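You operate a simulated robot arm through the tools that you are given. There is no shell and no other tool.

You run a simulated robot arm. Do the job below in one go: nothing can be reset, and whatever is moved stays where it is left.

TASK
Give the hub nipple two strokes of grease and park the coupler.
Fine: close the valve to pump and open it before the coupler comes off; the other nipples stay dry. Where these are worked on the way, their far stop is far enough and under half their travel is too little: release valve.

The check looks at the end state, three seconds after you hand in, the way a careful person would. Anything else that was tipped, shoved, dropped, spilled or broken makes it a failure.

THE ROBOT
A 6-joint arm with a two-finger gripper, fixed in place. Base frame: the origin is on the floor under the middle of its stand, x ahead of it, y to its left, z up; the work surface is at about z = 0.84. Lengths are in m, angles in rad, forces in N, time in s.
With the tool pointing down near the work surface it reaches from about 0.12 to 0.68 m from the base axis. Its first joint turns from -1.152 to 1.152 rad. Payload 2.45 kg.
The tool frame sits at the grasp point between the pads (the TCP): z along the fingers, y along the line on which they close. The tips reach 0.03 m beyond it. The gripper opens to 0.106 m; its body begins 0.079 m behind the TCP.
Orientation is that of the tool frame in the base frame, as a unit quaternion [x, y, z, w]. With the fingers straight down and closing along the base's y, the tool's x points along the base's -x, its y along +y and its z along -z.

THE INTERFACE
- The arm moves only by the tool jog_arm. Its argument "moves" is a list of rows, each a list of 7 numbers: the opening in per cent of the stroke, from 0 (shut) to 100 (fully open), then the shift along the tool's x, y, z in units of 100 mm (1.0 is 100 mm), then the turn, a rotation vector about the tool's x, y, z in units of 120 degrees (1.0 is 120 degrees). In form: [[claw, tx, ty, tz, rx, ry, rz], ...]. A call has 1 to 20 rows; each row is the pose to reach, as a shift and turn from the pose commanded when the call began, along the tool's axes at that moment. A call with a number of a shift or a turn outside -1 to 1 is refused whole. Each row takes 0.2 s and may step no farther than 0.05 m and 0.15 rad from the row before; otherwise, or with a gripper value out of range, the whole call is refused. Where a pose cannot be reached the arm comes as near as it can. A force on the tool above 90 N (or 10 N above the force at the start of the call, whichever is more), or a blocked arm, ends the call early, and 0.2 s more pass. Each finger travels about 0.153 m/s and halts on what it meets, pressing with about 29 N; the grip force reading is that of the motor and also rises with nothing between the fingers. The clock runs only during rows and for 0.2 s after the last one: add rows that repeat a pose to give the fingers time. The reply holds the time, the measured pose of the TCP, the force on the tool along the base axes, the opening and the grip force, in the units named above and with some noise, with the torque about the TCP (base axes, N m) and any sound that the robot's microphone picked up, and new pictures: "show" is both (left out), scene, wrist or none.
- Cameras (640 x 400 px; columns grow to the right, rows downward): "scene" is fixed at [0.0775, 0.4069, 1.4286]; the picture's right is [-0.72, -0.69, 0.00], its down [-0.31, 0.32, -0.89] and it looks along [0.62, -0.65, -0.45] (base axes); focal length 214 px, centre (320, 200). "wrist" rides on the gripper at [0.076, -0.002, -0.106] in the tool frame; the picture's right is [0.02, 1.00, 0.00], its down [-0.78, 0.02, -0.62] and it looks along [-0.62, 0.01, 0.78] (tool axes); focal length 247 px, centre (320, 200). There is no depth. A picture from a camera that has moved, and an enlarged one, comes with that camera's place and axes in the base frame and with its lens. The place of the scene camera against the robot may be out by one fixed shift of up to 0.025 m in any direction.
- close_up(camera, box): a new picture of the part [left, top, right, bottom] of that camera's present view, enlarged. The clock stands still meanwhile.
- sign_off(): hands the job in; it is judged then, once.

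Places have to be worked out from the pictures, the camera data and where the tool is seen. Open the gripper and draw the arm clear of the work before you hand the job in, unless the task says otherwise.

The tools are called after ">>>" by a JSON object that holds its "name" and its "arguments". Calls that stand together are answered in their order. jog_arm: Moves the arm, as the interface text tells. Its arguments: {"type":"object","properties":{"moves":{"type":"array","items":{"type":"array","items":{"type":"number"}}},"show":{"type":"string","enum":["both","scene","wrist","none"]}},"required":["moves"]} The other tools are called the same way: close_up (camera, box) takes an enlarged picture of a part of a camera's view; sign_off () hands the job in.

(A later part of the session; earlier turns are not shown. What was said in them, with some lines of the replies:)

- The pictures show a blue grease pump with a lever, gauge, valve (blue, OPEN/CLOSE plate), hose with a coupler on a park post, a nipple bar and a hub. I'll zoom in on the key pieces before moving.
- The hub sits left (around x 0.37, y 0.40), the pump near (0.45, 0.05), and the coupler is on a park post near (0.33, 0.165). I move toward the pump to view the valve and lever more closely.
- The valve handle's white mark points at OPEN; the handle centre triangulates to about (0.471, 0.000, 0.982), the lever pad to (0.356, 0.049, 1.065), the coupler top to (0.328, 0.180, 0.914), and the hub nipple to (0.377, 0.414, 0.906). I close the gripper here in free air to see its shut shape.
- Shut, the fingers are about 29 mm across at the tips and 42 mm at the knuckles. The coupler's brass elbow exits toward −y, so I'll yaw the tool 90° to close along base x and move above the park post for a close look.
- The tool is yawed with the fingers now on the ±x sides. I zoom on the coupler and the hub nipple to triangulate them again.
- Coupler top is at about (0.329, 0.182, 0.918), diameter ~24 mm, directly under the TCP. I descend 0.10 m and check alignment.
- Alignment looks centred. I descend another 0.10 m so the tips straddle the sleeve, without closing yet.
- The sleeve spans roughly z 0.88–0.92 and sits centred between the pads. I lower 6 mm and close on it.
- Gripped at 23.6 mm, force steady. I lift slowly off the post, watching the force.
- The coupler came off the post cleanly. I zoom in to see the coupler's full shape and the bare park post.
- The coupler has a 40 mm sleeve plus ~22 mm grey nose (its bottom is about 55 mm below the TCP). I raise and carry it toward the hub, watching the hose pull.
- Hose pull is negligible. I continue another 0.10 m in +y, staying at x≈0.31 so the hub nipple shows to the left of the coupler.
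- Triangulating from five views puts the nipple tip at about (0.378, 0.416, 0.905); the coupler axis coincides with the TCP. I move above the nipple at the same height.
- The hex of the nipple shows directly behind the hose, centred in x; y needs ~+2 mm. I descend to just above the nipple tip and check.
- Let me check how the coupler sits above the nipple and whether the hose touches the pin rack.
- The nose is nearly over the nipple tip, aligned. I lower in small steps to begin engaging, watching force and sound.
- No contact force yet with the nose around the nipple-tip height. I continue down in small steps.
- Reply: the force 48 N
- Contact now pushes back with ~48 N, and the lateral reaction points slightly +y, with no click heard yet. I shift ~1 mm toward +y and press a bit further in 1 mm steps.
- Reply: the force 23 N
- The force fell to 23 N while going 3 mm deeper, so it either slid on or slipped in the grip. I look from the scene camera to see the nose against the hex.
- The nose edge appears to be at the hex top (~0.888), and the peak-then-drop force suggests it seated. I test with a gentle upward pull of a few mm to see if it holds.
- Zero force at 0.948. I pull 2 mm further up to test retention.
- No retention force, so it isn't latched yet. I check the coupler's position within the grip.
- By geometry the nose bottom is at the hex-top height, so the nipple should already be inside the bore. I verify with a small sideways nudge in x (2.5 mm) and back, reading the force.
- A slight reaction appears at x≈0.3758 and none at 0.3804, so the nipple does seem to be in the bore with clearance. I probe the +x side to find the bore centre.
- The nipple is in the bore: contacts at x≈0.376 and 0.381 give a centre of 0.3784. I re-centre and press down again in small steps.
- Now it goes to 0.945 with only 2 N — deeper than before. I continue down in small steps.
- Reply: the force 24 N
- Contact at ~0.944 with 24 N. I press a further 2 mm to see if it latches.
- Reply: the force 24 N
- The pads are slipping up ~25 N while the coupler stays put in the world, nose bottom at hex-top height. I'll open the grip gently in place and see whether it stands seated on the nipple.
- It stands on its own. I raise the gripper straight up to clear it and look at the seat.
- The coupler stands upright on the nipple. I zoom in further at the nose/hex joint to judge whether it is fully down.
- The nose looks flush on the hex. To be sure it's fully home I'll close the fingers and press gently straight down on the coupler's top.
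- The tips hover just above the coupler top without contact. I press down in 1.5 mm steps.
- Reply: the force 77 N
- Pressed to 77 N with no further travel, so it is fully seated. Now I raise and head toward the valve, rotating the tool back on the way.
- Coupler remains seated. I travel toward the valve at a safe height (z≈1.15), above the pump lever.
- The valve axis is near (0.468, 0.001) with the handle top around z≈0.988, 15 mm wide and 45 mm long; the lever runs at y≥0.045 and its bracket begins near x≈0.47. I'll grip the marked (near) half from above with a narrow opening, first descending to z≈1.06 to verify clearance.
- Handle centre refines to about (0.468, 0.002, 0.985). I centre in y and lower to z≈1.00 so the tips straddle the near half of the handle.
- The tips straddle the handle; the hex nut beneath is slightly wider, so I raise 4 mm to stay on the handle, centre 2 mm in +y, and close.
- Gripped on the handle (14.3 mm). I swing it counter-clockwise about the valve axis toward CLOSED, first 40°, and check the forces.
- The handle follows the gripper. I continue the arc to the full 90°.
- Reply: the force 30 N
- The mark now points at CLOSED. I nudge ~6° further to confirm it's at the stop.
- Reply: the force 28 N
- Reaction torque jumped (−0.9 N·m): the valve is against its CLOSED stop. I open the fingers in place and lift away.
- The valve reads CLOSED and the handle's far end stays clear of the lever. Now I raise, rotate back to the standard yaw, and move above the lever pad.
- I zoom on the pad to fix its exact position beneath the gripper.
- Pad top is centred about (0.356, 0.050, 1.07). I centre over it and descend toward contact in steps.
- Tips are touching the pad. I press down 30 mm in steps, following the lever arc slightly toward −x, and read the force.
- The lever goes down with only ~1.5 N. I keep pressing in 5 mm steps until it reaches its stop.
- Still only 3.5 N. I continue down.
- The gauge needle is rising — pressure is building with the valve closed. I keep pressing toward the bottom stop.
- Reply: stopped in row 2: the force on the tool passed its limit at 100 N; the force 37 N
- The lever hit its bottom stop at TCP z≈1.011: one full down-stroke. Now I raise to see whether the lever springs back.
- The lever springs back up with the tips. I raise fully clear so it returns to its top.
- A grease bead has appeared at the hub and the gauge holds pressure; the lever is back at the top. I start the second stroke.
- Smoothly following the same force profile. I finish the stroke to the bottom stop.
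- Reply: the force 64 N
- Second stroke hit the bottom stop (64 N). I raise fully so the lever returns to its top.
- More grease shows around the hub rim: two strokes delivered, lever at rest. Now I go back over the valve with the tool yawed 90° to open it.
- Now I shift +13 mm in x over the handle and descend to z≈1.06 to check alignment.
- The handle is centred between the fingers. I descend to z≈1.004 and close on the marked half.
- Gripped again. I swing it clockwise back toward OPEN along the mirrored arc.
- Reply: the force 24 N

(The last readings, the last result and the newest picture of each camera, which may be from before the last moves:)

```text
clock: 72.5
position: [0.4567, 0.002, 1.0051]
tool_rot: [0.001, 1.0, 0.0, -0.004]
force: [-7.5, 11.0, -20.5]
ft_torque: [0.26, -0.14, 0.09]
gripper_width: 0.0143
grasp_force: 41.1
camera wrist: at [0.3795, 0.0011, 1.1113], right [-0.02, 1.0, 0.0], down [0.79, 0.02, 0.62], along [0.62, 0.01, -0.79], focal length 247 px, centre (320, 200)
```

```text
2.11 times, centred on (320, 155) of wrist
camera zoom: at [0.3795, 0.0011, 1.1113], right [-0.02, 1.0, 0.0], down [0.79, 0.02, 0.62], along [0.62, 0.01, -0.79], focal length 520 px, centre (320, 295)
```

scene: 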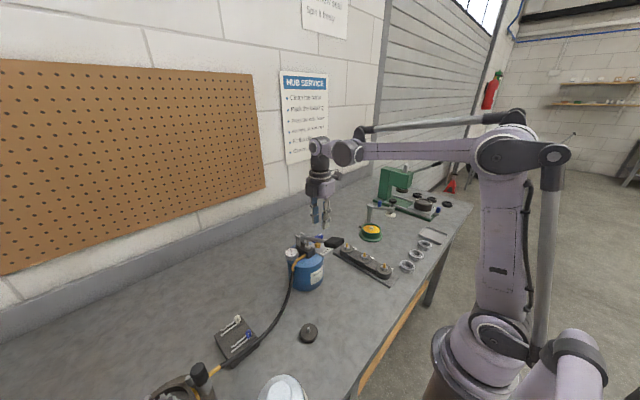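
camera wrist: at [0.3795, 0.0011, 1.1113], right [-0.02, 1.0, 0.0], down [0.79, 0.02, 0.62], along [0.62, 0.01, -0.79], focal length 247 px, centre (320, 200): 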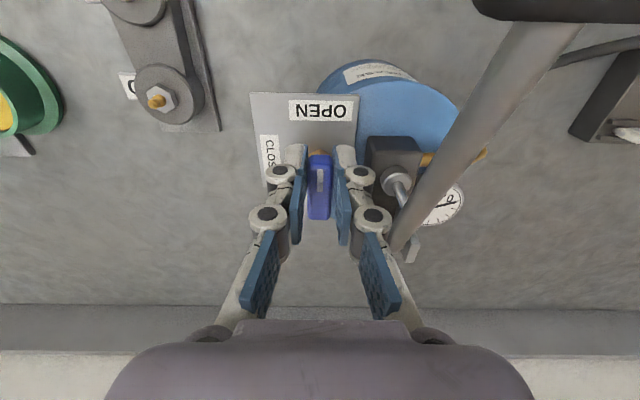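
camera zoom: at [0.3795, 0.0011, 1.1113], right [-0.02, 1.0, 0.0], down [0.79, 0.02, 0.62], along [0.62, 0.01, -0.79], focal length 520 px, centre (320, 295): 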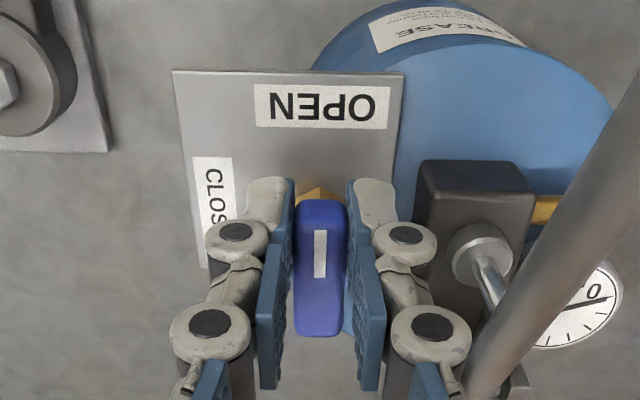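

The mark is at OPEN and the gauge needle reads 0 again. I nudge a few degrees more to be on the stop, then open the fingers and lift.

>>> {"name": "jog_arm", "arguments": {"moves": [[0, -0.0001, 0.005, 0, 0, 0, 0.02], [0, -0.0004, 0.0084, 0, 0, 0, 0.035], [0, -0.0004, 0.0084, 0, 0, 0, 0.035]], "show": "none"}}

>>> {"name": "jog_arm", "arguments": {"moves": [[15, 0, 0, 0, 0, 0, 0], [26, 0, -0.01, 0, 0, 0, 0], [26, 0, -0.02, 0, 0, 0, 0], [26, 0, -0.02, -0.12, 0, 0, 0], [26, 0, -0.02, -0.35, 0, 0, 0], [26, 0, -0.02, -0.65, 0, 0, 0], [26, 0, -0.02, -1.0, 0, 0, 0], [26, 0, -0.02, -1.0, 0, 0, 0]]}}

>>> {"name": "close_up", "arguments": {"camera": "wrist", "box": [240, 40, 400, 180]}}

>>> {"name": "close_up", "arguments": {"camera": "scene", "box": [270, 200, 370, 280]}}

```text
clock: 73.3
position: [0.455, 0.0036, 1.0038]
tool_rot: [0.036, 0.999, 0.0, -0.004]
force: [-10.3, 12.3, -21.3]
ft_torque: [0.28, 0.53, 0.69]
gripper_width: 0.0142
grasp_force: 40.4
```

```text
clock: 75.1
position: [0.4556, 0.0006, 1.1054]
tool_rot: [0.037, 0.999, -0.001, -0.003]
force: [0.0, -0.4, 0.3]
ft_torque: [-0.03, 0.02, 0.04]
gripper_width: 0.0276
grasp_force: 0.1
camera wrist: at [0.38, 0.0054, 1.2117], right [0.05, 1.0, 0.0], down [0.79, -0.04, 0.62], along [0.62, -0.03, -0.79], focal length 247 px, centre (320, 200)
```

scene: 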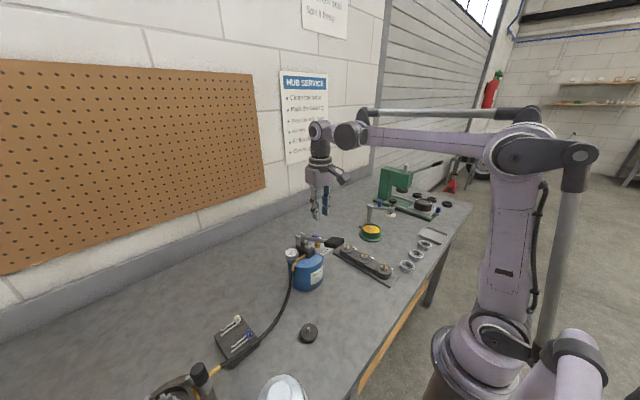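
wrist: 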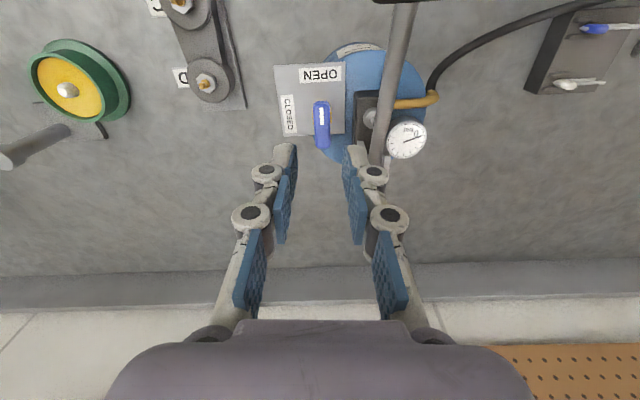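

```text
2.86 times, centred on (320, 110) of wrist
camera zoom: at [0.38, 0.0054, 1.2117], right [0.05, 1.0, 0.0], down [0.79, -0.04, 0.62], along [0.62, -0.03, -0.79], focal length 706 px, centre (320, 457)
```

zoom: 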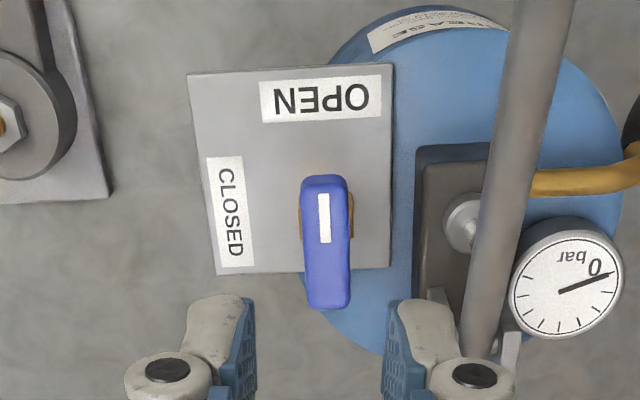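

```text
5.00 times, centred on (320, 240) of scene
camera zoom: at [0.0775, 0.4069, 1.4286], right [-0.72, -0.69, 0.0], down [-0.31, 0.32, -0.89], along [0.62, -0.65, -0.45], focal length 1072 px, centre (320, 0)
```

zoom: 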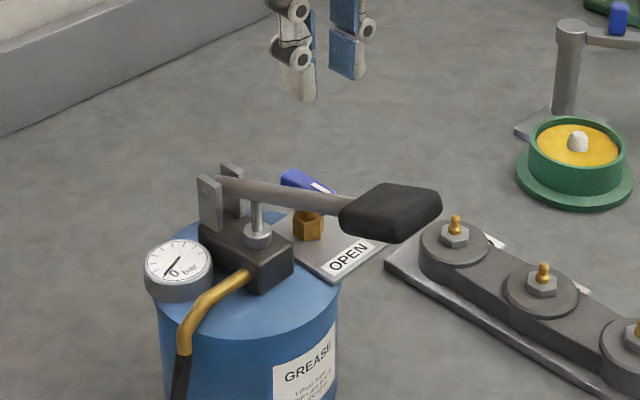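

Valve is OPEN and pressure is 0. Now I raise, re-yaw to 90°, and travel back toward the hub to collect the coupler.

>>> {"name": "jog_arm", "arguments": {"moves": [[26, 0, 0, -0.18, 0, 0, -0.0655], [30, 0, 0, -0.36, 0, 0, -0.131], [35, 0.03, 0.1, -0.5, 0, 0, -0.1965], [40, 0.06, 0.2, -0.5, 0, 0, -0.262], [40, 0.09, 0.3, -0.5, 0, 0, -0.3275], [40, 0.12, 0.4, -0.5, 0, 0, -0.393], [40, 0.15, 0.5, -0.5, 0, 0, -0.4585], [40, 0.18, 0.6, -0.5, 0, 0, -0.524], [40, 0.21, 0.7, -0.5, 0, 0, -0.5895], [40, 0.24, 0.8, -0.5, 0, 0, -0.655], [40, 0.26, 0.9, -0.5, 0, 0, -0.7205], [40, 0.27, 0.98, -0.5, 0, 0, -0.785], [40, 0.27, 0.98, -0.5, 0, 0, -0.785]], "show": "none"}}

>>> {"name": "jog_arm", "arguments": {"moves": [[40, -0.33, 0.1, 0, 0, 0, 0], [40, -0.66, 0.2, 0, 0, 0, 0], [40, -1.0, 0.3, 0, 0, 0, 0]], "show": "none"}}

>>> {"name": "jog_arm", "arguments": {"moves": [[40, -0.33, 0.1, 0, 0, 0, 0], [40, -0.66, 0.2, 0, 0, 0, 0], [40, -1.0, 0.28, 0, 0, 0, 0]], "show": "none"}}

>>> {"name": "jog_arm", "arguments": {"moves": [[40, -0.3, 0, 0.1, 0, 0, 0], [40, -0.6, 0, 0.25, 0, 0, 0], [40, -0.9, 0, 0.4, 0, 0, 0], [40, -0.9, 0, 0.4, 0, 0, 0]]}}

```text
clock: 77.9
position: [0.4368, 0.1009, 1.1547]
tool_rot: [0.708, -0.707, -0.002, 0.002]
force: [0.2, 0.0, -0.2]
ft_torque: [-0.01, 0.04, -0.01]
gripper_width: 0.042
grasp_force: 0.1
```

```text
clock: 78.7
position: [0.408, 0.2007, 1.1556]
tool_rot: [-0.707, 0.707, 0.001, -0.003]
force: [-0.3, 0.3, 0.1]
ft_torque: [-0.06, -0.01, 0.0]
gripper_width: 0.0423
grasp_force: 0.1
```

```text
clock: 79.5
position: [0.3785, 0.3018, 1.1565]
tool_rot: [-0.707, 0.707, 0.002, -0.003]
force: [0.7, 0.4, -0.1]
ft_torque: [-0.03, 0.01, 0.02]
gripper_width: 0.0425
grasp_force: 0.1
```

```text
clock: 80.5
position: [0.3783, 0.3902, 1.1145]
tool_rot: [0.707, -0.707, -0.002, 0.001]
force: [0.3, -0.4, -0.3]
ft_torque: [0.02, 0.01, 0.0]
gripper_width: 0.0423
grasp_force: 0.1
camera wrist: at [0.3814, 0.3151, 1.2213], right [-1.0, -0.02, 0.01], down [-0.01, 0.78, 0.62], along [-0.02, 0.62, -0.78], focal length 247 px, centre (320, 200)
```

scene: 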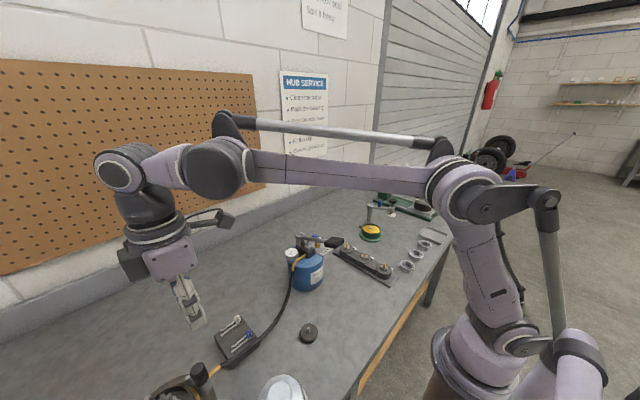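
wrist: 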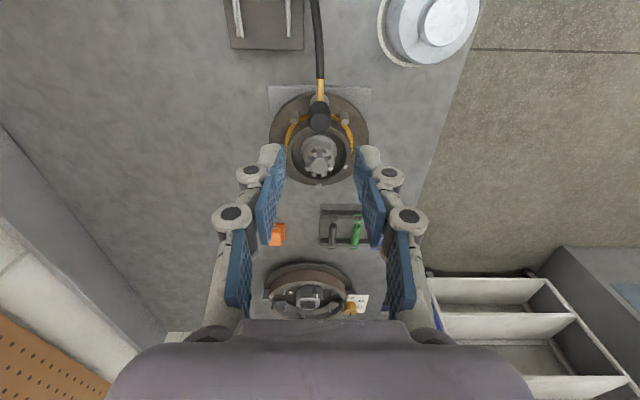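

The coupler is still on the nipple with a grease ring showing round the hub. I centre above it and descend to z≈1.03 for an alignment check.

>>> {"name": "jog_arm", "arguments": {"moves": [[40, -0.13, 0, 0.15, 0, 0, 0], [40, -0.26, 0, 0.35, 0, 0, 0], [40, -0.26, 0, 0.6, 0, 0, 0], [40, -0.26, 0, 0.84, 0, 0, 0], [40, -0.26, 0, 0.84, 0, 0, 0]], "show": "wrist"}}

>>> {"name": "close_up", "arguments": {"camera": "wrist", "box": [240, 50, 400, 180]}}

```text
clock: 81.7
position: [0.3787, 0.4156, 1.0309]
tool_rot: [-0.707, 0.708, 0.002, -0.003]
force: [0.3, 0.0, 0.0]
ft_torque: [-0.02, 0.01, 0.05]
gripper_width: 0.0428
grasp_force: 0.0
camera wrist: at [0.3804, 0.3401, 1.1373], right [-1.0, -0.02, 0.01], down [-0.01, 0.78, 0.62], along [-0.02, 0.62, -0.78], focal length 247 px, centre (320, 200)
```

wrist: 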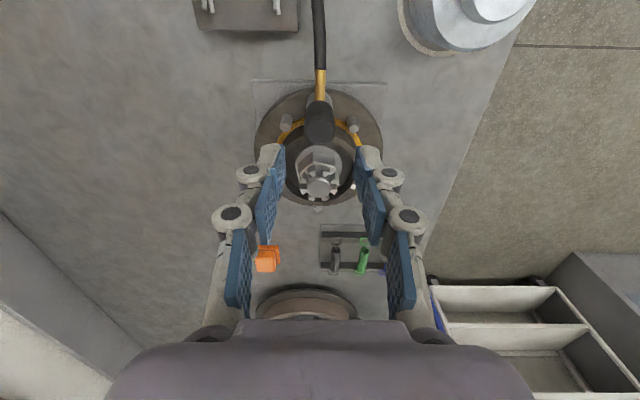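

```text
3.08 times, centred on (320, 115) of wrist
camera zoom: at [0.3804, 0.3401, 1.1373], right [-1.0, -0.02, 0.01], down [-0.01, 0.78, 0.62], along [-0.02, 0.62, -0.78], focal length 760 px, centre (320, 462)
```

zoom: 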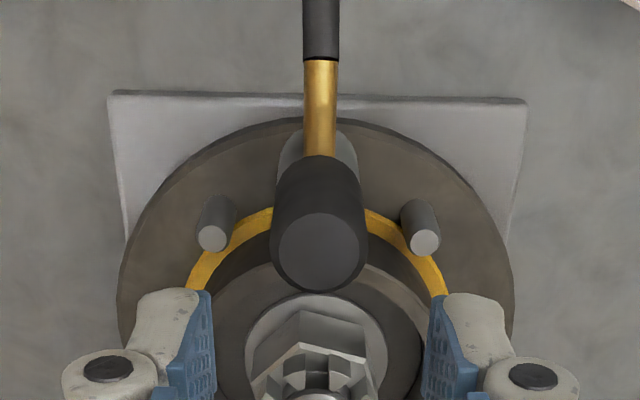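

Centred. I descend around the sleeve to z≈0.948 and close.

>>> {"name": "jog_arm", "arguments": {"moves": [[40, -0.005, 0, 0.2, 0, 0, 0], [40, -0.005, 0, 0.4, 0, 0, 0], [40, -0.005, 0, 0.6, 0, 0, 0], [40, -0.005, 0, 0.75, 0, 0, 0], [40, -0.005, 0, 0.83, 0, 0, 0], [40, -0.005, 0, 0.83, 0, 0, 0], [30, -0.005, 0, 0.83, 0, 0, 0], [15, -0.005, 0, 0.83, 0, 0, 0], [0, -0.005, 0, 0.83, 0, 0, 0], [0, -0.005, 0, 0.83, 0, 0, 0]], "show": "wrist"}}

>>> {"name": "close_up", "arguments": {"camera": "wrist", "box": [230, 80, 410, 210]}}

```text
clock: 83.9
position: [0.3769, 0.4163, 0.9489]
tool_rot: [-0.707, 0.707, 0.002, -0.002]
force: [-0.6, 0.4, -0.3]
ft_torque: [0.0, 0.01, -0.02]
gripper_width: 0.0238
grasp_force: 28.9
camera wrist: at [0.3795, 0.3406, 1.0541], right [-1.0, -0.02, 0.01], down [-0.01, 0.78, 0.62], along [-0.02, 0.62, -0.78], focal length 247 px, centre (320, 200)
```

wrist: 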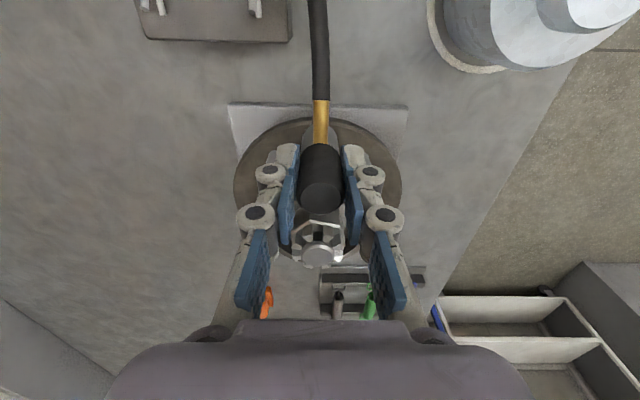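

```text
3.08 times, centred on (320, 145) of wrist
camera zoom: at [0.3795, 0.3406, 1.0541], right [-1.0, -0.02, 0.01], down [-0.01, 0.78, 0.62], along [-0.02, 0.62, -0.78], focal length 760 px, centre (320, 369)
```

zoom: 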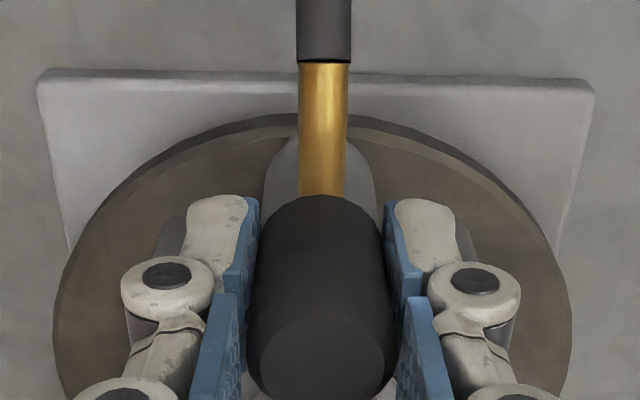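

Gripped upright at 23.8 mm. I pull straight up slowly and watch for any retention.

>>> {"name": "jog_arm", "arguments": {"moves": [[0, 0, 0, -0.03, 0, 0, 0], [0, 0, 0, -0.06, 0, 0, 0], [0, 0, 0, -0.1, 0, 0, 0], [0, 0, 0, -0.15, 0, 0, 0], [0, 0, 0, -0.2, 0, 0, 0]], "show": "wrist"}}

>>> {"name": "close_up", "arguments": {"camera": "wrist", "box": [230, 80, 410, 210]}}

>>> {"name": "close_up", "arguments": {"camera": "scene", "box": [150, 330, 250, 400]}}

```text
clock: 85.1
position: [0.3775, 0.4155, 0.9671]
tool_rot: [-0.707, 0.707, 0.002, -0.002]
force: [0.5, 0.1, -2.5]
ft_torque: [0.0, 0.02, 0.0]
gripper_width: 0.024
grasp_force: 28.5
camera wrist: at [0.3795, 0.3405, 1.074], right [-1.0, -0.02, 0.01], down [-0.01, 0.78, 0.62], along [-0.02, 0.62, -0.78], focal length 247 px, centre (320, 200)
```

wrist: 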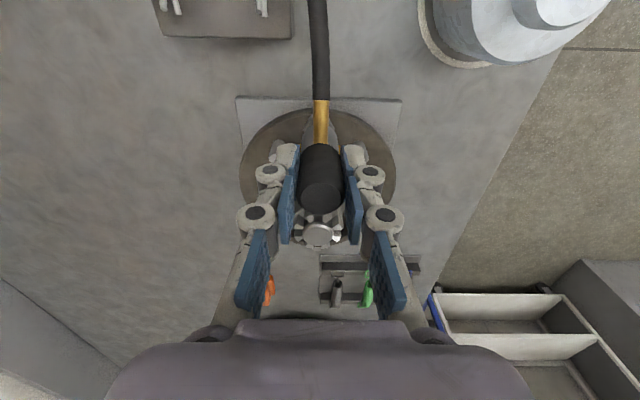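

```text
3.08 times, centred on (320, 145) of wrist
camera zoom: at [0.3795, 0.3405, 1.074], right [-1.0, -0.02, 0.01], down [-0.01, 0.78, 0.62], along [-0.02, 0.62, -0.78], focal length 760 px, centre (320, 369)
```

zoom: 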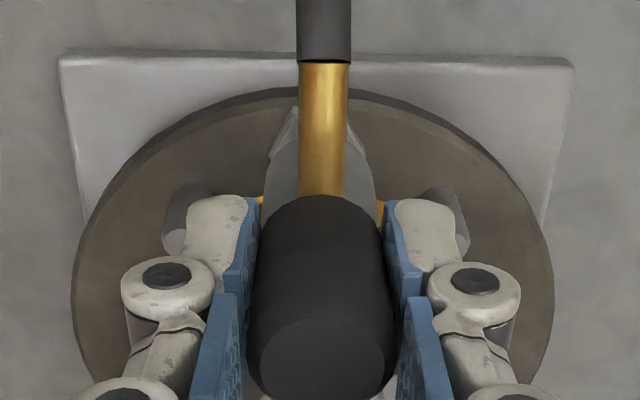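

```text
5.71 times, centred on (200, 365) of scene
camera zoom: at [0.0775, 0.4069, 1.4286], right [-0.72, -0.69, 0.0], down [-0.31, 0.32, -0.89], along [0.62, -0.65, -0.45], focal length 1226 px, centre (1006, -743)
```

zoom: 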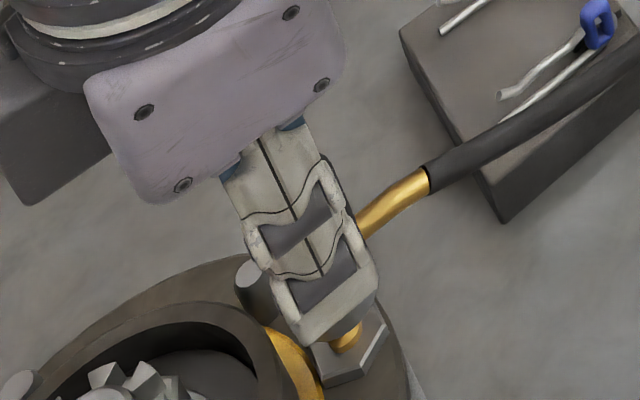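

It came off freely, nipple intact. I raise to z≈1.05 and carry it back toward the park post.

>>> {"name": "jog_arm", "arguments": {"moves": [[0, 0, 0, -0.2, 0, 0, 0], [0, 0, 0, -0.45, 0, 0, 0], [0, 0, 0, -0.7, 0, 0, 0], [0, 0.1, 0.0, -0.83, 0, 0, 0], [0, 0.35, 0.06, -0.83, 0, 0, 0], [0, 0.65, 0.12, -0.83, 0, 0, 0], [0, 1.0, 0.2, -0.83, 0, 0, 0]], "show": "none"}}

>>> {"name": "jog_arm", "arguments": {"moves": [[0, 0.3, 0.08, 0, 0, 0, 0], [0, 0.6, 0.16, 0, 0, 0, 0], [0, 0.9, 0.22, 0, 0, 0, 0], [0, 0.9, 0.22, 0, 0, 0, 0]]}}

```text
clock: 86.7
position: [0.3591, 0.3161, 1.051]
tool_rot: [-0.707, 0.708, 0.002, -0.001]
force: [0.1, -1.1, -1.7]
ft_torque: [0.03, -0.02, 0.0]
gripper_width: 0.0239
grasp_force: 29.3
```

```text
clock: 87.7
position: [0.335, 0.227, 1.0526]
tool_rot: [-0.707, 0.708, 0.002, -0.001]
force: [-0.5, 0.0, -1.5]
ft_torque: [0.01, 0.0, 0.03]
gripper_width: 0.0237
grasp_force: 28.6
camera wrist: at [0.3379, 0.1508, 1.1576], right [-1.0, -0.02, 0.01], down [-0.01, 0.78, 0.62], along [-0.02, 0.62, -0.78], focal length 247 px, centre (320, 200)
```

scene: 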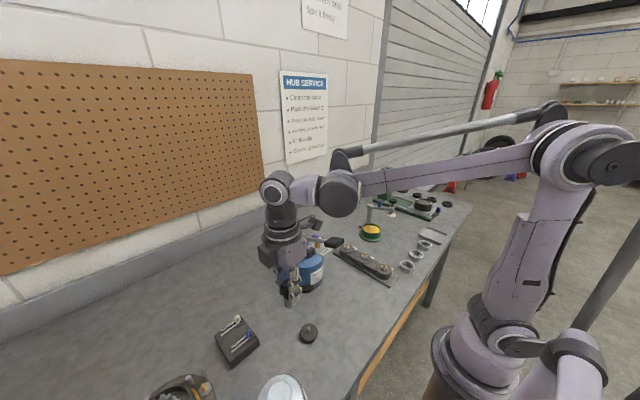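
wrist: 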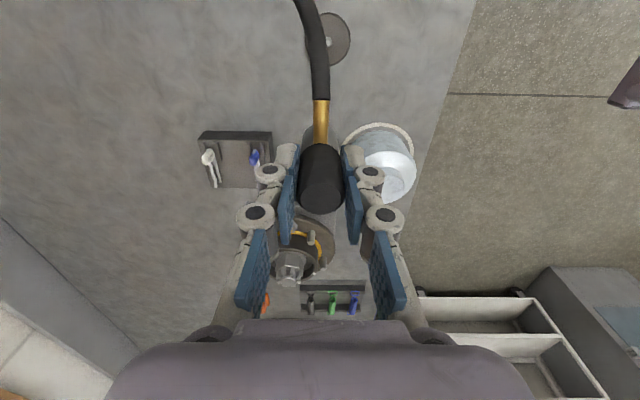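

The park post with its pin is visible near the top. I zoom in to locate the pin precisely.

>>> {"name": "close_up", "arguments": {"camera": "wrist", "box": [280, 0, 380, 80]}}

>>> {"name": "close_up", "arguments": {"camera": "scene", "box": [280, 280, 350, 350]}}

```text
5.00 times, centred on (330, 40) of wrist
camera zoom: at [0.3379, 0.1508, 1.1576], right [-1.0, -0.02, 0.01], down [-0.01, 0.78, 0.62], along [-0.02, 0.62, -0.78], focal length 1235 px, centre (270, 1000)
```

zoom: 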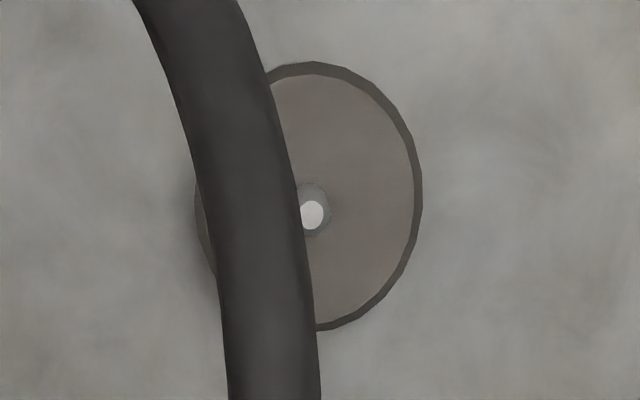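

```text
5.71 times, centred on (315, 315) of scene
camera zoom: at [0.0775, 0.4069, 1.4286], right [-0.72, -0.69, 0.0], down [-0.31, 0.32, -0.89], along [0.62, -0.65, -0.45], focal length 1226 px, centre (349, -457)
```

zoom: 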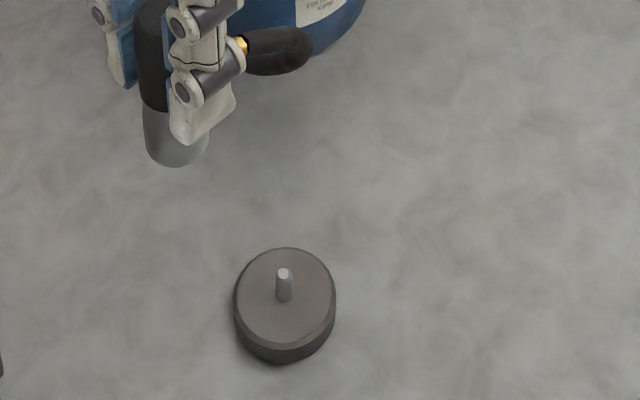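

Pin tip is at about (0.327, 0.181). Now I check where the coupler sits relative to the tool in the same view.

>>> {"name": "close_up", "arguments": {"camera": "wrist", "box": [270, 80, 370, 230]}}

```text
2.67 times, centred on (320, 155) of wrist
camera zoom: at [0.3379, 0.1508, 1.1576], right [-1.0, -0.02, 0.01], down [-0.01, 0.78, 0.62], along [-0.02, 0.62, -0.78], focal length 659 px, centre (320, 320)
```

zoom: 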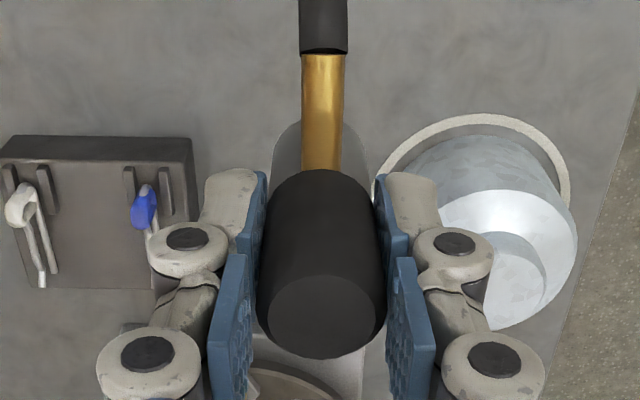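

Comparing with the pre-grip view, the coupler sits ~1 mm further +y in the grip than when first taken, so the target TCP is about (0.328, 0.1817). I move above the post and descend to z≈0.975 for a check.

>>> {"name": "jog_arm", "arguments": {"moves": [[0, 0.15, 0.02, 0, 0, 0, 0], [0, 0.3, 0.05, 0, 0, 0, 0], [0, 0.45, 0.075, 0.1, 0, 0, 0], [0, 0.45, 0.075, 0.3, 0, 0, 0], [0, 0.45, 0.075, 0.5, 0, 0, 0], [0, 0.45, 0.075, 0.65, 0, 0, 0], [0, 0.45, 0.075, 0.76, 0, 0, 0], [0, 0.45, 0.075, 0.76, 0, 0, 0]]}}

>>> {"name": "close_up", "arguments": {"camera": "wrist", "box": [260, 60, 380, 220]}}

>>> {"name": "close_up", "arguments": {"camera": "scene", "box": [270, 270, 350, 350]}}

```text
clock: 89.5
position: [0.3291, 0.1812, 0.9753]
tool_rot: [0.707, -0.707, -0.002, 0.002]
force: [-1.1, -0.1, -1.5]
ft_torque: [0.01, 0.05, -0.01]
gripper_width: 0.0238
grasp_force: 28.9
camera wrist: at [0.3302, 0.1058, 1.0818], right [-1.0, -0.02, 0.01], down [-0.01, 0.78, 0.62], along [-0.02, 0.62, -0.78], focal length 247 px, centre (320, 200)
```

scene: 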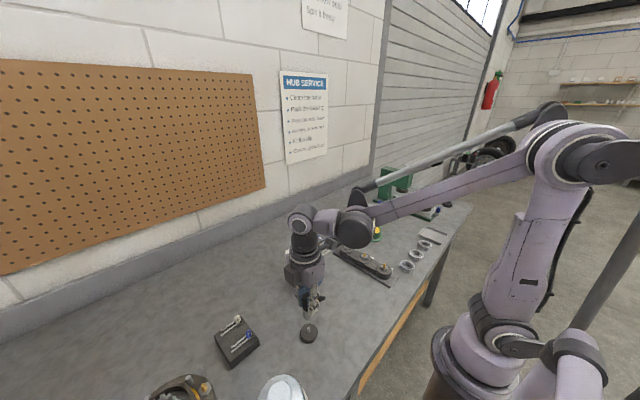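
wrist: 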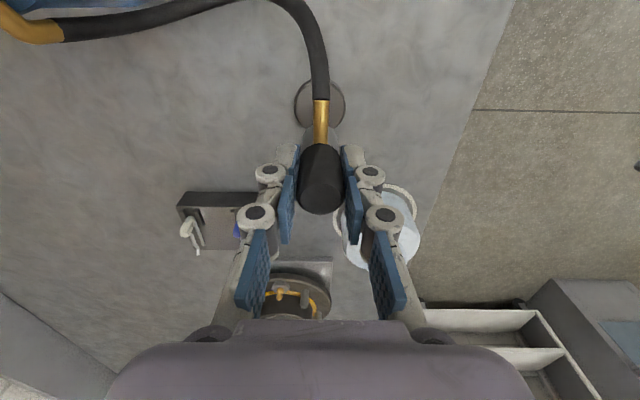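

```text
2.50 times, centred on (320, 140) of wrist
camera zoom: at [0.3302, 0.1058, 1.0818], right [-1.0, -0.02, 0.01], down [-0.01, 0.78, 0.62], along [-0.02, 0.62, -0.78], focal length 617 px, centre (320, 350)
```

zoom: 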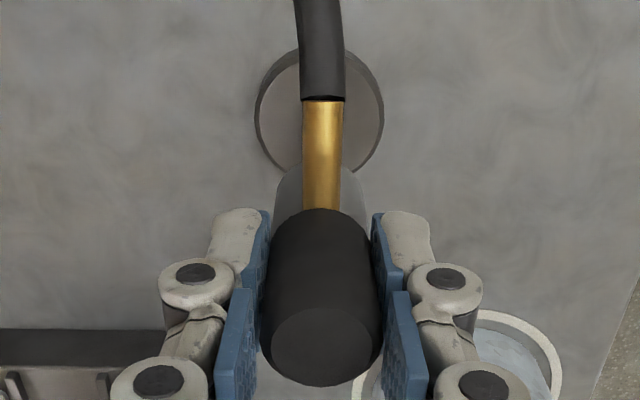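

```text
5.00 times, centred on (310, 310) of scene
camera zoom: at [0.0775, 0.4069, 1.4286], right [-0.72, -0.69, 0.0], down [-0.31, 0.32, -0.89], along [0.62, -0.65, -0.45], focal length 1072 px, centre (370, -350)
```

zoom: 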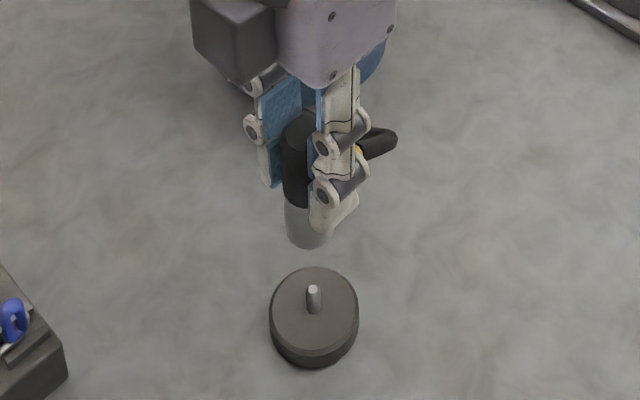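

The coupler is lined up over the pin as before. I descend to just above the pin, then engage in small steps.

>>> {"name": "jog_arm", "arguments": {"moves": [[0, 0, 0, 0.15, 0, 0, 0], [0, 0, 0, 0.3, 0, 0, 0], [0, 0, 0, 0.4, 0, 0, 0], [0, 0, 0, 0.46, 0, 0, 0], [0, 0, 0, 0.5, 0, 0, 0], [0, 0, 0, 0.53, 0, 0, 0]], "show": "wrist"}}

>>> {"name": "close_up", "arguments": {"camera": "scene", "box": [280, 290, 340, 350]}}

```text
clock: 90.9
position: [0.3285, 0.1799, 0.9224]
tool_rot: [-0.706, 0.708, 0.002, -0.002]
force: [0.3, -0.1, -1.8]
ft_torque: [0.02, -0.01, -0.04]
gripper_width: 0.0238
grasp_force: 28.9
camera wrist: at [0.3301, 0.1053, 1.0286], right [-1.0, -0.02, 0.01], down [-0.01, 0.78, 0.62], along [-0.02, 0.62, -0.78], focal length 247 px, centre (320, 200)
```

wrist: 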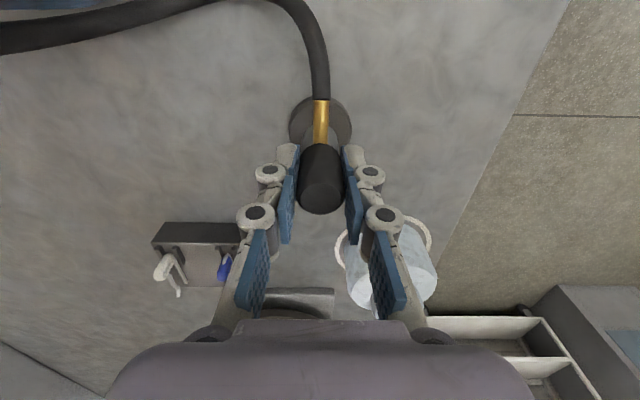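

```text
6.67 times, centred on (310, 320) of scene
camera zoom: at [0.0775, 0.4069, 1.4286], right [-0.72, -0.69, 0.0], down [-0.31, 0.32, -0.89], along [0.62, -0.65, -0.45], focal length 1430 px, centre (387, -600)
```

zoom: 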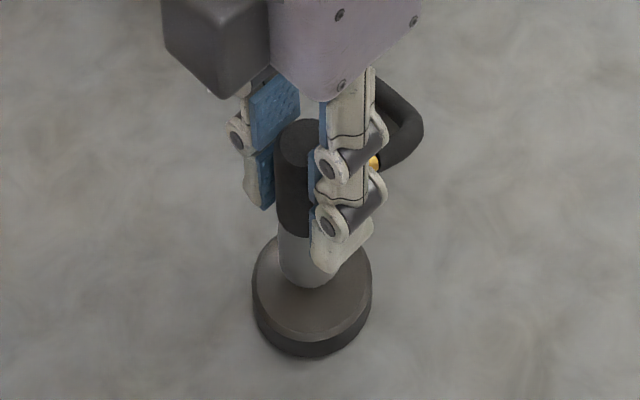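

No contact force yet and the nose is over the pin with ~8–10 mm to go. I continue in 2 mm steps.

>>> {"name": "jog_arm", "arguments": {"moves": [[0, 0, 0, 0.02, 0, 0, 0], [0, 0, 0, 0.04, 0, 0, 0], [0, 0, 0, 0.06, 0, 0, 0], [0, 0, 0, 0.08, 0, 0, 0]], "show": "none"}}

```text
clock: 91.9
position: [0.3277, 0.1795, 0.9135]
tool_rot: [-0.707, 0.707, 0.001, -0.002]
force: [-0.2, 0.5, -2.0]
ft_torque: [0.03, 0.0, -0.03]
gripper_width: 0.0236
grasp_force: 29.1
```

Still free at 0.9135. A few more millimetres.

>>> {"name": "jog_arm", "arguments": {"moves": [[0, 0, 0, 0.01, 0, 0, 0], [0, 0, 0, 0.02, 0, 0, 0], [0, 0, 0, 0.03, 0, 0, 0], [0, 0, 0, 0.04, 0, 0, 0]], "show": "wrist"}}

>>> {"name": "close_up", "arguments": {"camera": "scene", "box": [280, 290, 340, 350]}}

```text
clock: 92.9
position: [0.3272, 0.1805, 0.9107]
tool_rot: [0.707, -0.707, -0.002, 0.002]
force: [0.1, 0.4, 24.2]
ft_torque: [-0.03, 0.0, 0.03]
gripper_width: 0.0245
grasp_force: 29.1
camera wrist: at [0.3298, 0.1051, 1.0171], right [-1.0, -0.02, 0.01], down [-0.01, 0.78, 0.62], along [-0.02, 0.62, -0.78], focal length 247 px, centre (320, 200)
```

wrist: 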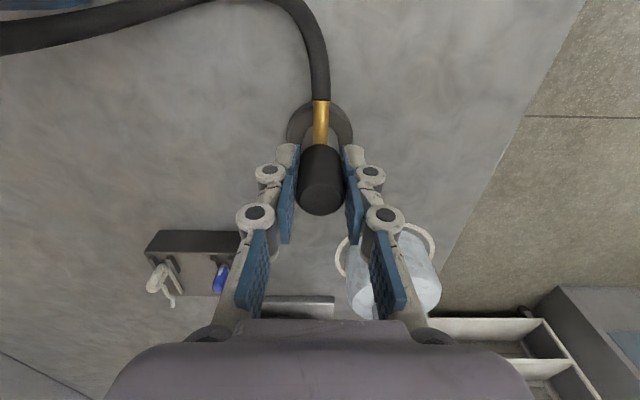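

```text
6.67 times, centred on (310, 320) of scene
camera zoom: at [0.0772, 0.4068, 1.4287], right [-0.72, -0.69, 0.0], down [-0.31, 0.32, -0.89], along [0.62, -0.65, -0.45], focal length 1430 px, centre (387, -600)
```

zoom: 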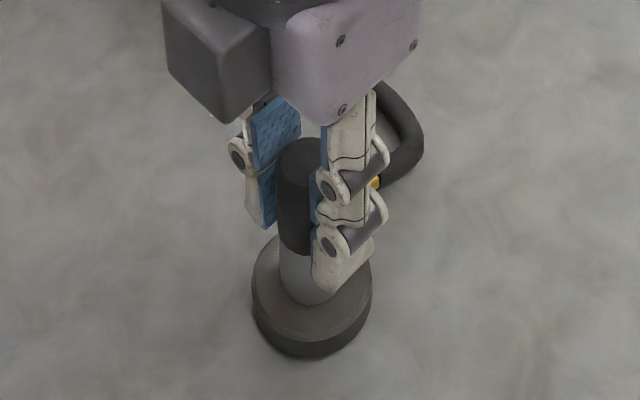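

It has seated on the base (24 N at the expected height, no lateral load). I ease off 1 mm and open the fingers, then lift clear.

>>> {"name": "jog_arm", "arguments": {"moves": [[0, 0, 0, -0.015, 0, 0, 0], [25, 0, 0, -0.015, 0, 0, 0], [35, 0, 0, -0.015, 0, 0, 0], [50, 0, 0, -0.015, 0, 0, 0], [50, 0, 0, -0.015, 0, 0, 0]], "show": "wrist"}}

>>> {"name": "close_up", "arguments": {"camera": "scene", "box": [280, 290, 340, 350]}}

```text
clock: 94.1
position: [0.3281, 0.1803, 0.9115]
tool_rot: [0.707, -0.707, -0.001, 0.002]
force: [1.1, -0.3, 0.5]
ft_torque: [-0.01, 0.01, -0.01]
gripper_width: 0.0531
grasp_force: 0.1
camera wrist: at [0.3299, 0.1052, 1.018], right [-1.0, -0.02, 0.01], down [-0.01, 0.78, 0.62], along [-0.02, 0.62, -0.78], focal length 247 px, centre (320, 200)
```

wrist: 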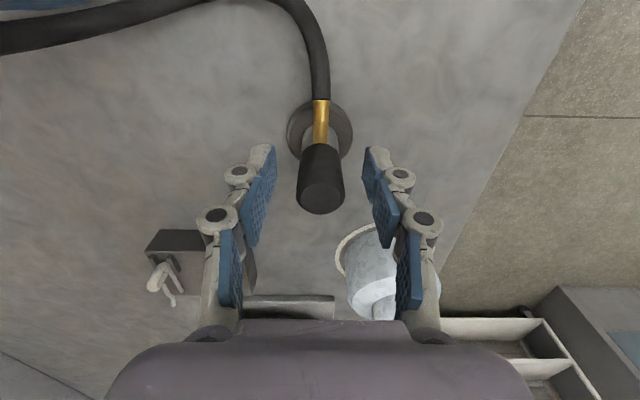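

```text
6.67 times, centred on (310, 320) of scene
camera zoom: at [0.0775, 0.4069, 1.4286], right [-0.72, -0.69, 0.0], down [-0.31, 0.32, -0.89], along [0.62, -0.65, -0.45], focal length 1430 px, centre (387, -600)
```

zoom: 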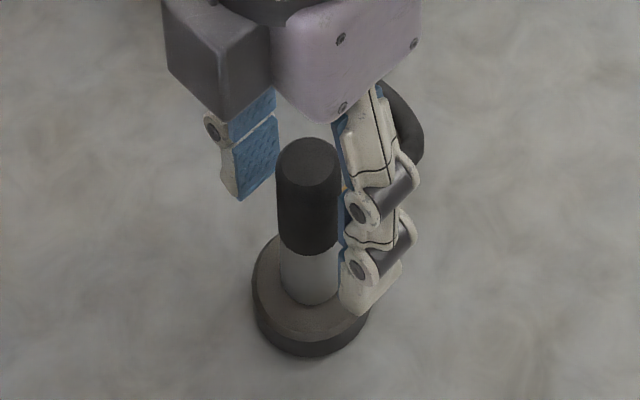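

The coupler stands on the park post exactly as in the first picture. I lift straight up and clear.

>>> {"name": "jog_arm", "arguments": {"moves": [[50, 0, 0, -0.1, 0, 0, 0], [50, 0, 0, -0.3, 0, 0, 0], [50, 0, 0, -0.6, 0, 0, 0], [50, 0, 0, -1.0, 0, 0, 0]], "show": "none"}}

>>> {"name": "jog_arm", "arguments": {"moves": [[70, 0, 0, -0.4, 0, 0, 0.06], [100, 0, 0, -0.8, 0, 0, 0.12], [100, 0, 0, -1.0, 0, 0, 0.18], [100, 0, 0, -1.0, 0, 0, 0.25], [100, 0, 0, -1.0, 0, 0, 0.32], [100, 0, 0, -1.0, 0, 0, 0.39], [100, 0, 0, -1.0, 0, 0, 0.46], [100, 0, 0, -1.0, 0, 0, 0.53], [100, 0, 0, -1.0, 0, 0, 0.6], [100, 0, 0, -1.0, 0, 0, 0.67], [100, 0, 0, -1.0, 0, 0, 0.74]], "show": "none"}}

>>> {"name": "jog_arm", "arguments": {"moves": [[100, -0.15, -0.3, -0.2, 0, 0, 0], [100, -0.3, -0.6, -0.5, 0, 0, 0], [100, -0.5, -0.9, -0.8, 0, 0, 0], [100, -0.6, -1.0, -1.0, 0, 0, 0], [100, -0.6, -1.0, -1.0, 0, 0, 0]]}}

>>> {"name": "close_up", "arguments": {"camera": "scene", "box": [250, 210, 410, 350]}}

>>> {"name": "close_up", "arguments": {"camera": "scene", "box": [120, 290, 340, 400]}}

>>> {"name": "close_up", "arguments": {"camera": "wrist", "box": [230, 0, 450, 150]}}

```text
clock: 95.1
position: [0.3285, 0.1805, 1.0122]
tool_rot: [-0.707, 0.708, 0.001, -0.001]
force: [0.5, 0.1, -0.2]
ft_torque: [0.01, -0.01, -0.02]
gripper_width: 0.053
grasp_force: 0.0
```

```text
clock: 97.5
position: [0.3273, 0.1824, 1.1123]
tool_rot: [-0.009, 1.0, 0.0, -0.003]
force: [-0.2, -0.4, 0.2]
ft_torque: [-0.01, -0.01, -0.02]
gripper_width: 0.1061
grasp_force: 0.2
```

```text
clock: 98.7
position: [0.3917, 0.0833, 1.2119]
tool_rot: [-0.01, 1.0, 0.0, -0.003]
force: [-0.4, 0.0, 0.5]
ft_torque: [-0.03, -0.03, 0.0]
gripper_width: 0.1061
grasp_force: 0.0
camera wrist: at [0.3155, 0.0797, 1.3191], right [-0.04, 1.0, 0.0], down [0.79, 0.03, 0.62], along [0.62, 0.03, -0.79], focal length 247 px, centre (320, 200)
```

scene: 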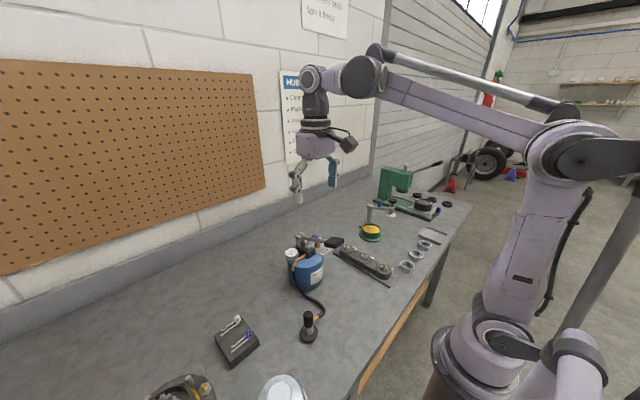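
wrist: 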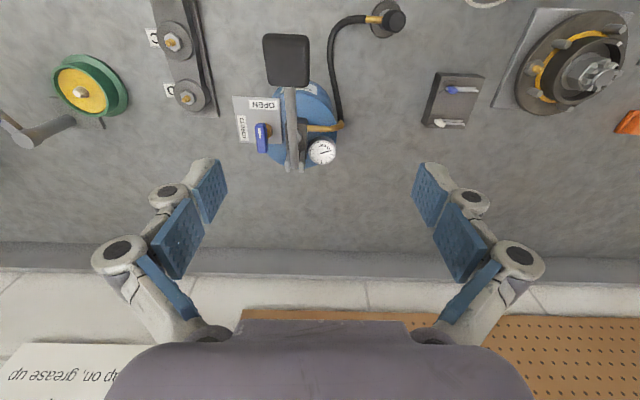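

```text
2.86 times, centred on (330, 280) of scene
camera zoom: at [0.0775, 0.4069, 1.4286], right [-0.72, -0.69, 0.0], down [-0.31, 0.32, -0.89], along [0.62, -0.65, -0.45], focal length 613 px, centre (291, -29)
```

zoom: 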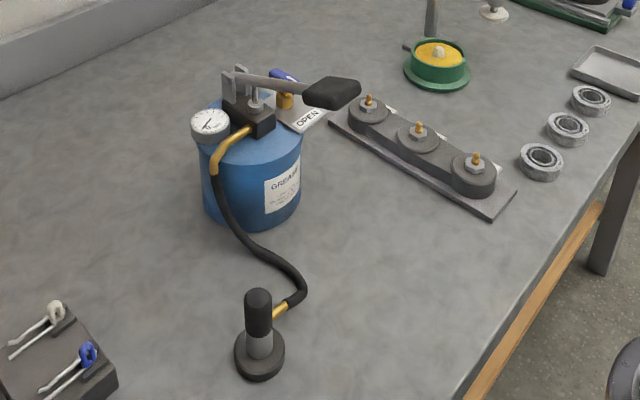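

```text
2.91 times, centred on (230, 345) of scene
camera zoom: at [0.0775, 0.4069, 1.4286], right [-0.72, -0.69, 0.0], down [-0.31, 0.32, -0.89], along [0.62, -0.65, -0.45], focal length 624 px, centre (582, -222)
```

zoom: 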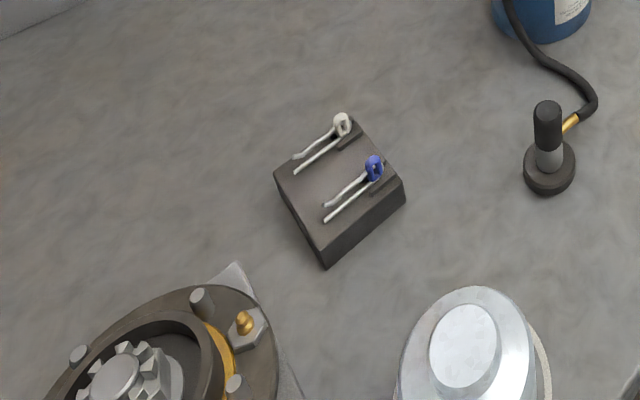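

```text
2.67 times, centred on (340, 75) of wrist
camera zoom: at [0.3155, 0.0797, 1.3191], right [-0.04, 1.0, 0.0], down [0.79, 0.03, 0.62], along [0.62, 0.03, -0.79], focal length 659 px, centre (267, 533)
```

zoom: 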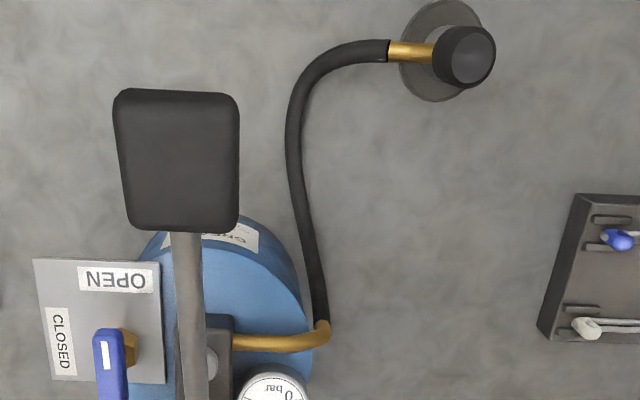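

The coupler is upright on its post and the valve is open with the gauge at 0. The hub shows grease from two strokes, the other nipples look dry, and the pins and everything else look unmoved. The gripper is open and the arm is clear, so I hand the job in.

>>> {"name": "sign_off", "arguments": {}}

```text
The job is handed in.
```

I gave the hub nipple two full strokes of grease and parked the coupler back on its post. The job is handed in; no verdict has come back yet.

- **Coupler on:** It sat flush on the nipple's hex. Pressing it with about 77 N moved it no further. I heard no click and it lifted off freely afterwards, so I don't think it latches.
- **Valve:** I turned it to its CLOSED stop before pumping, and back to its OPEN stop before the coupler came off. The gauge held pressure between strokes and read 0 once the valve was open.
- **Strokes:** Both went all the way down to the lever's stop, and the lever sprang back to the top each time. Grease showed around the hub rim after the first stroke and more after the second.
- **End state:** In the last pictures the other nipples look dry, and the pins and the rest of the bench look unmoved. The gripper is open and the arm is clear of the work.
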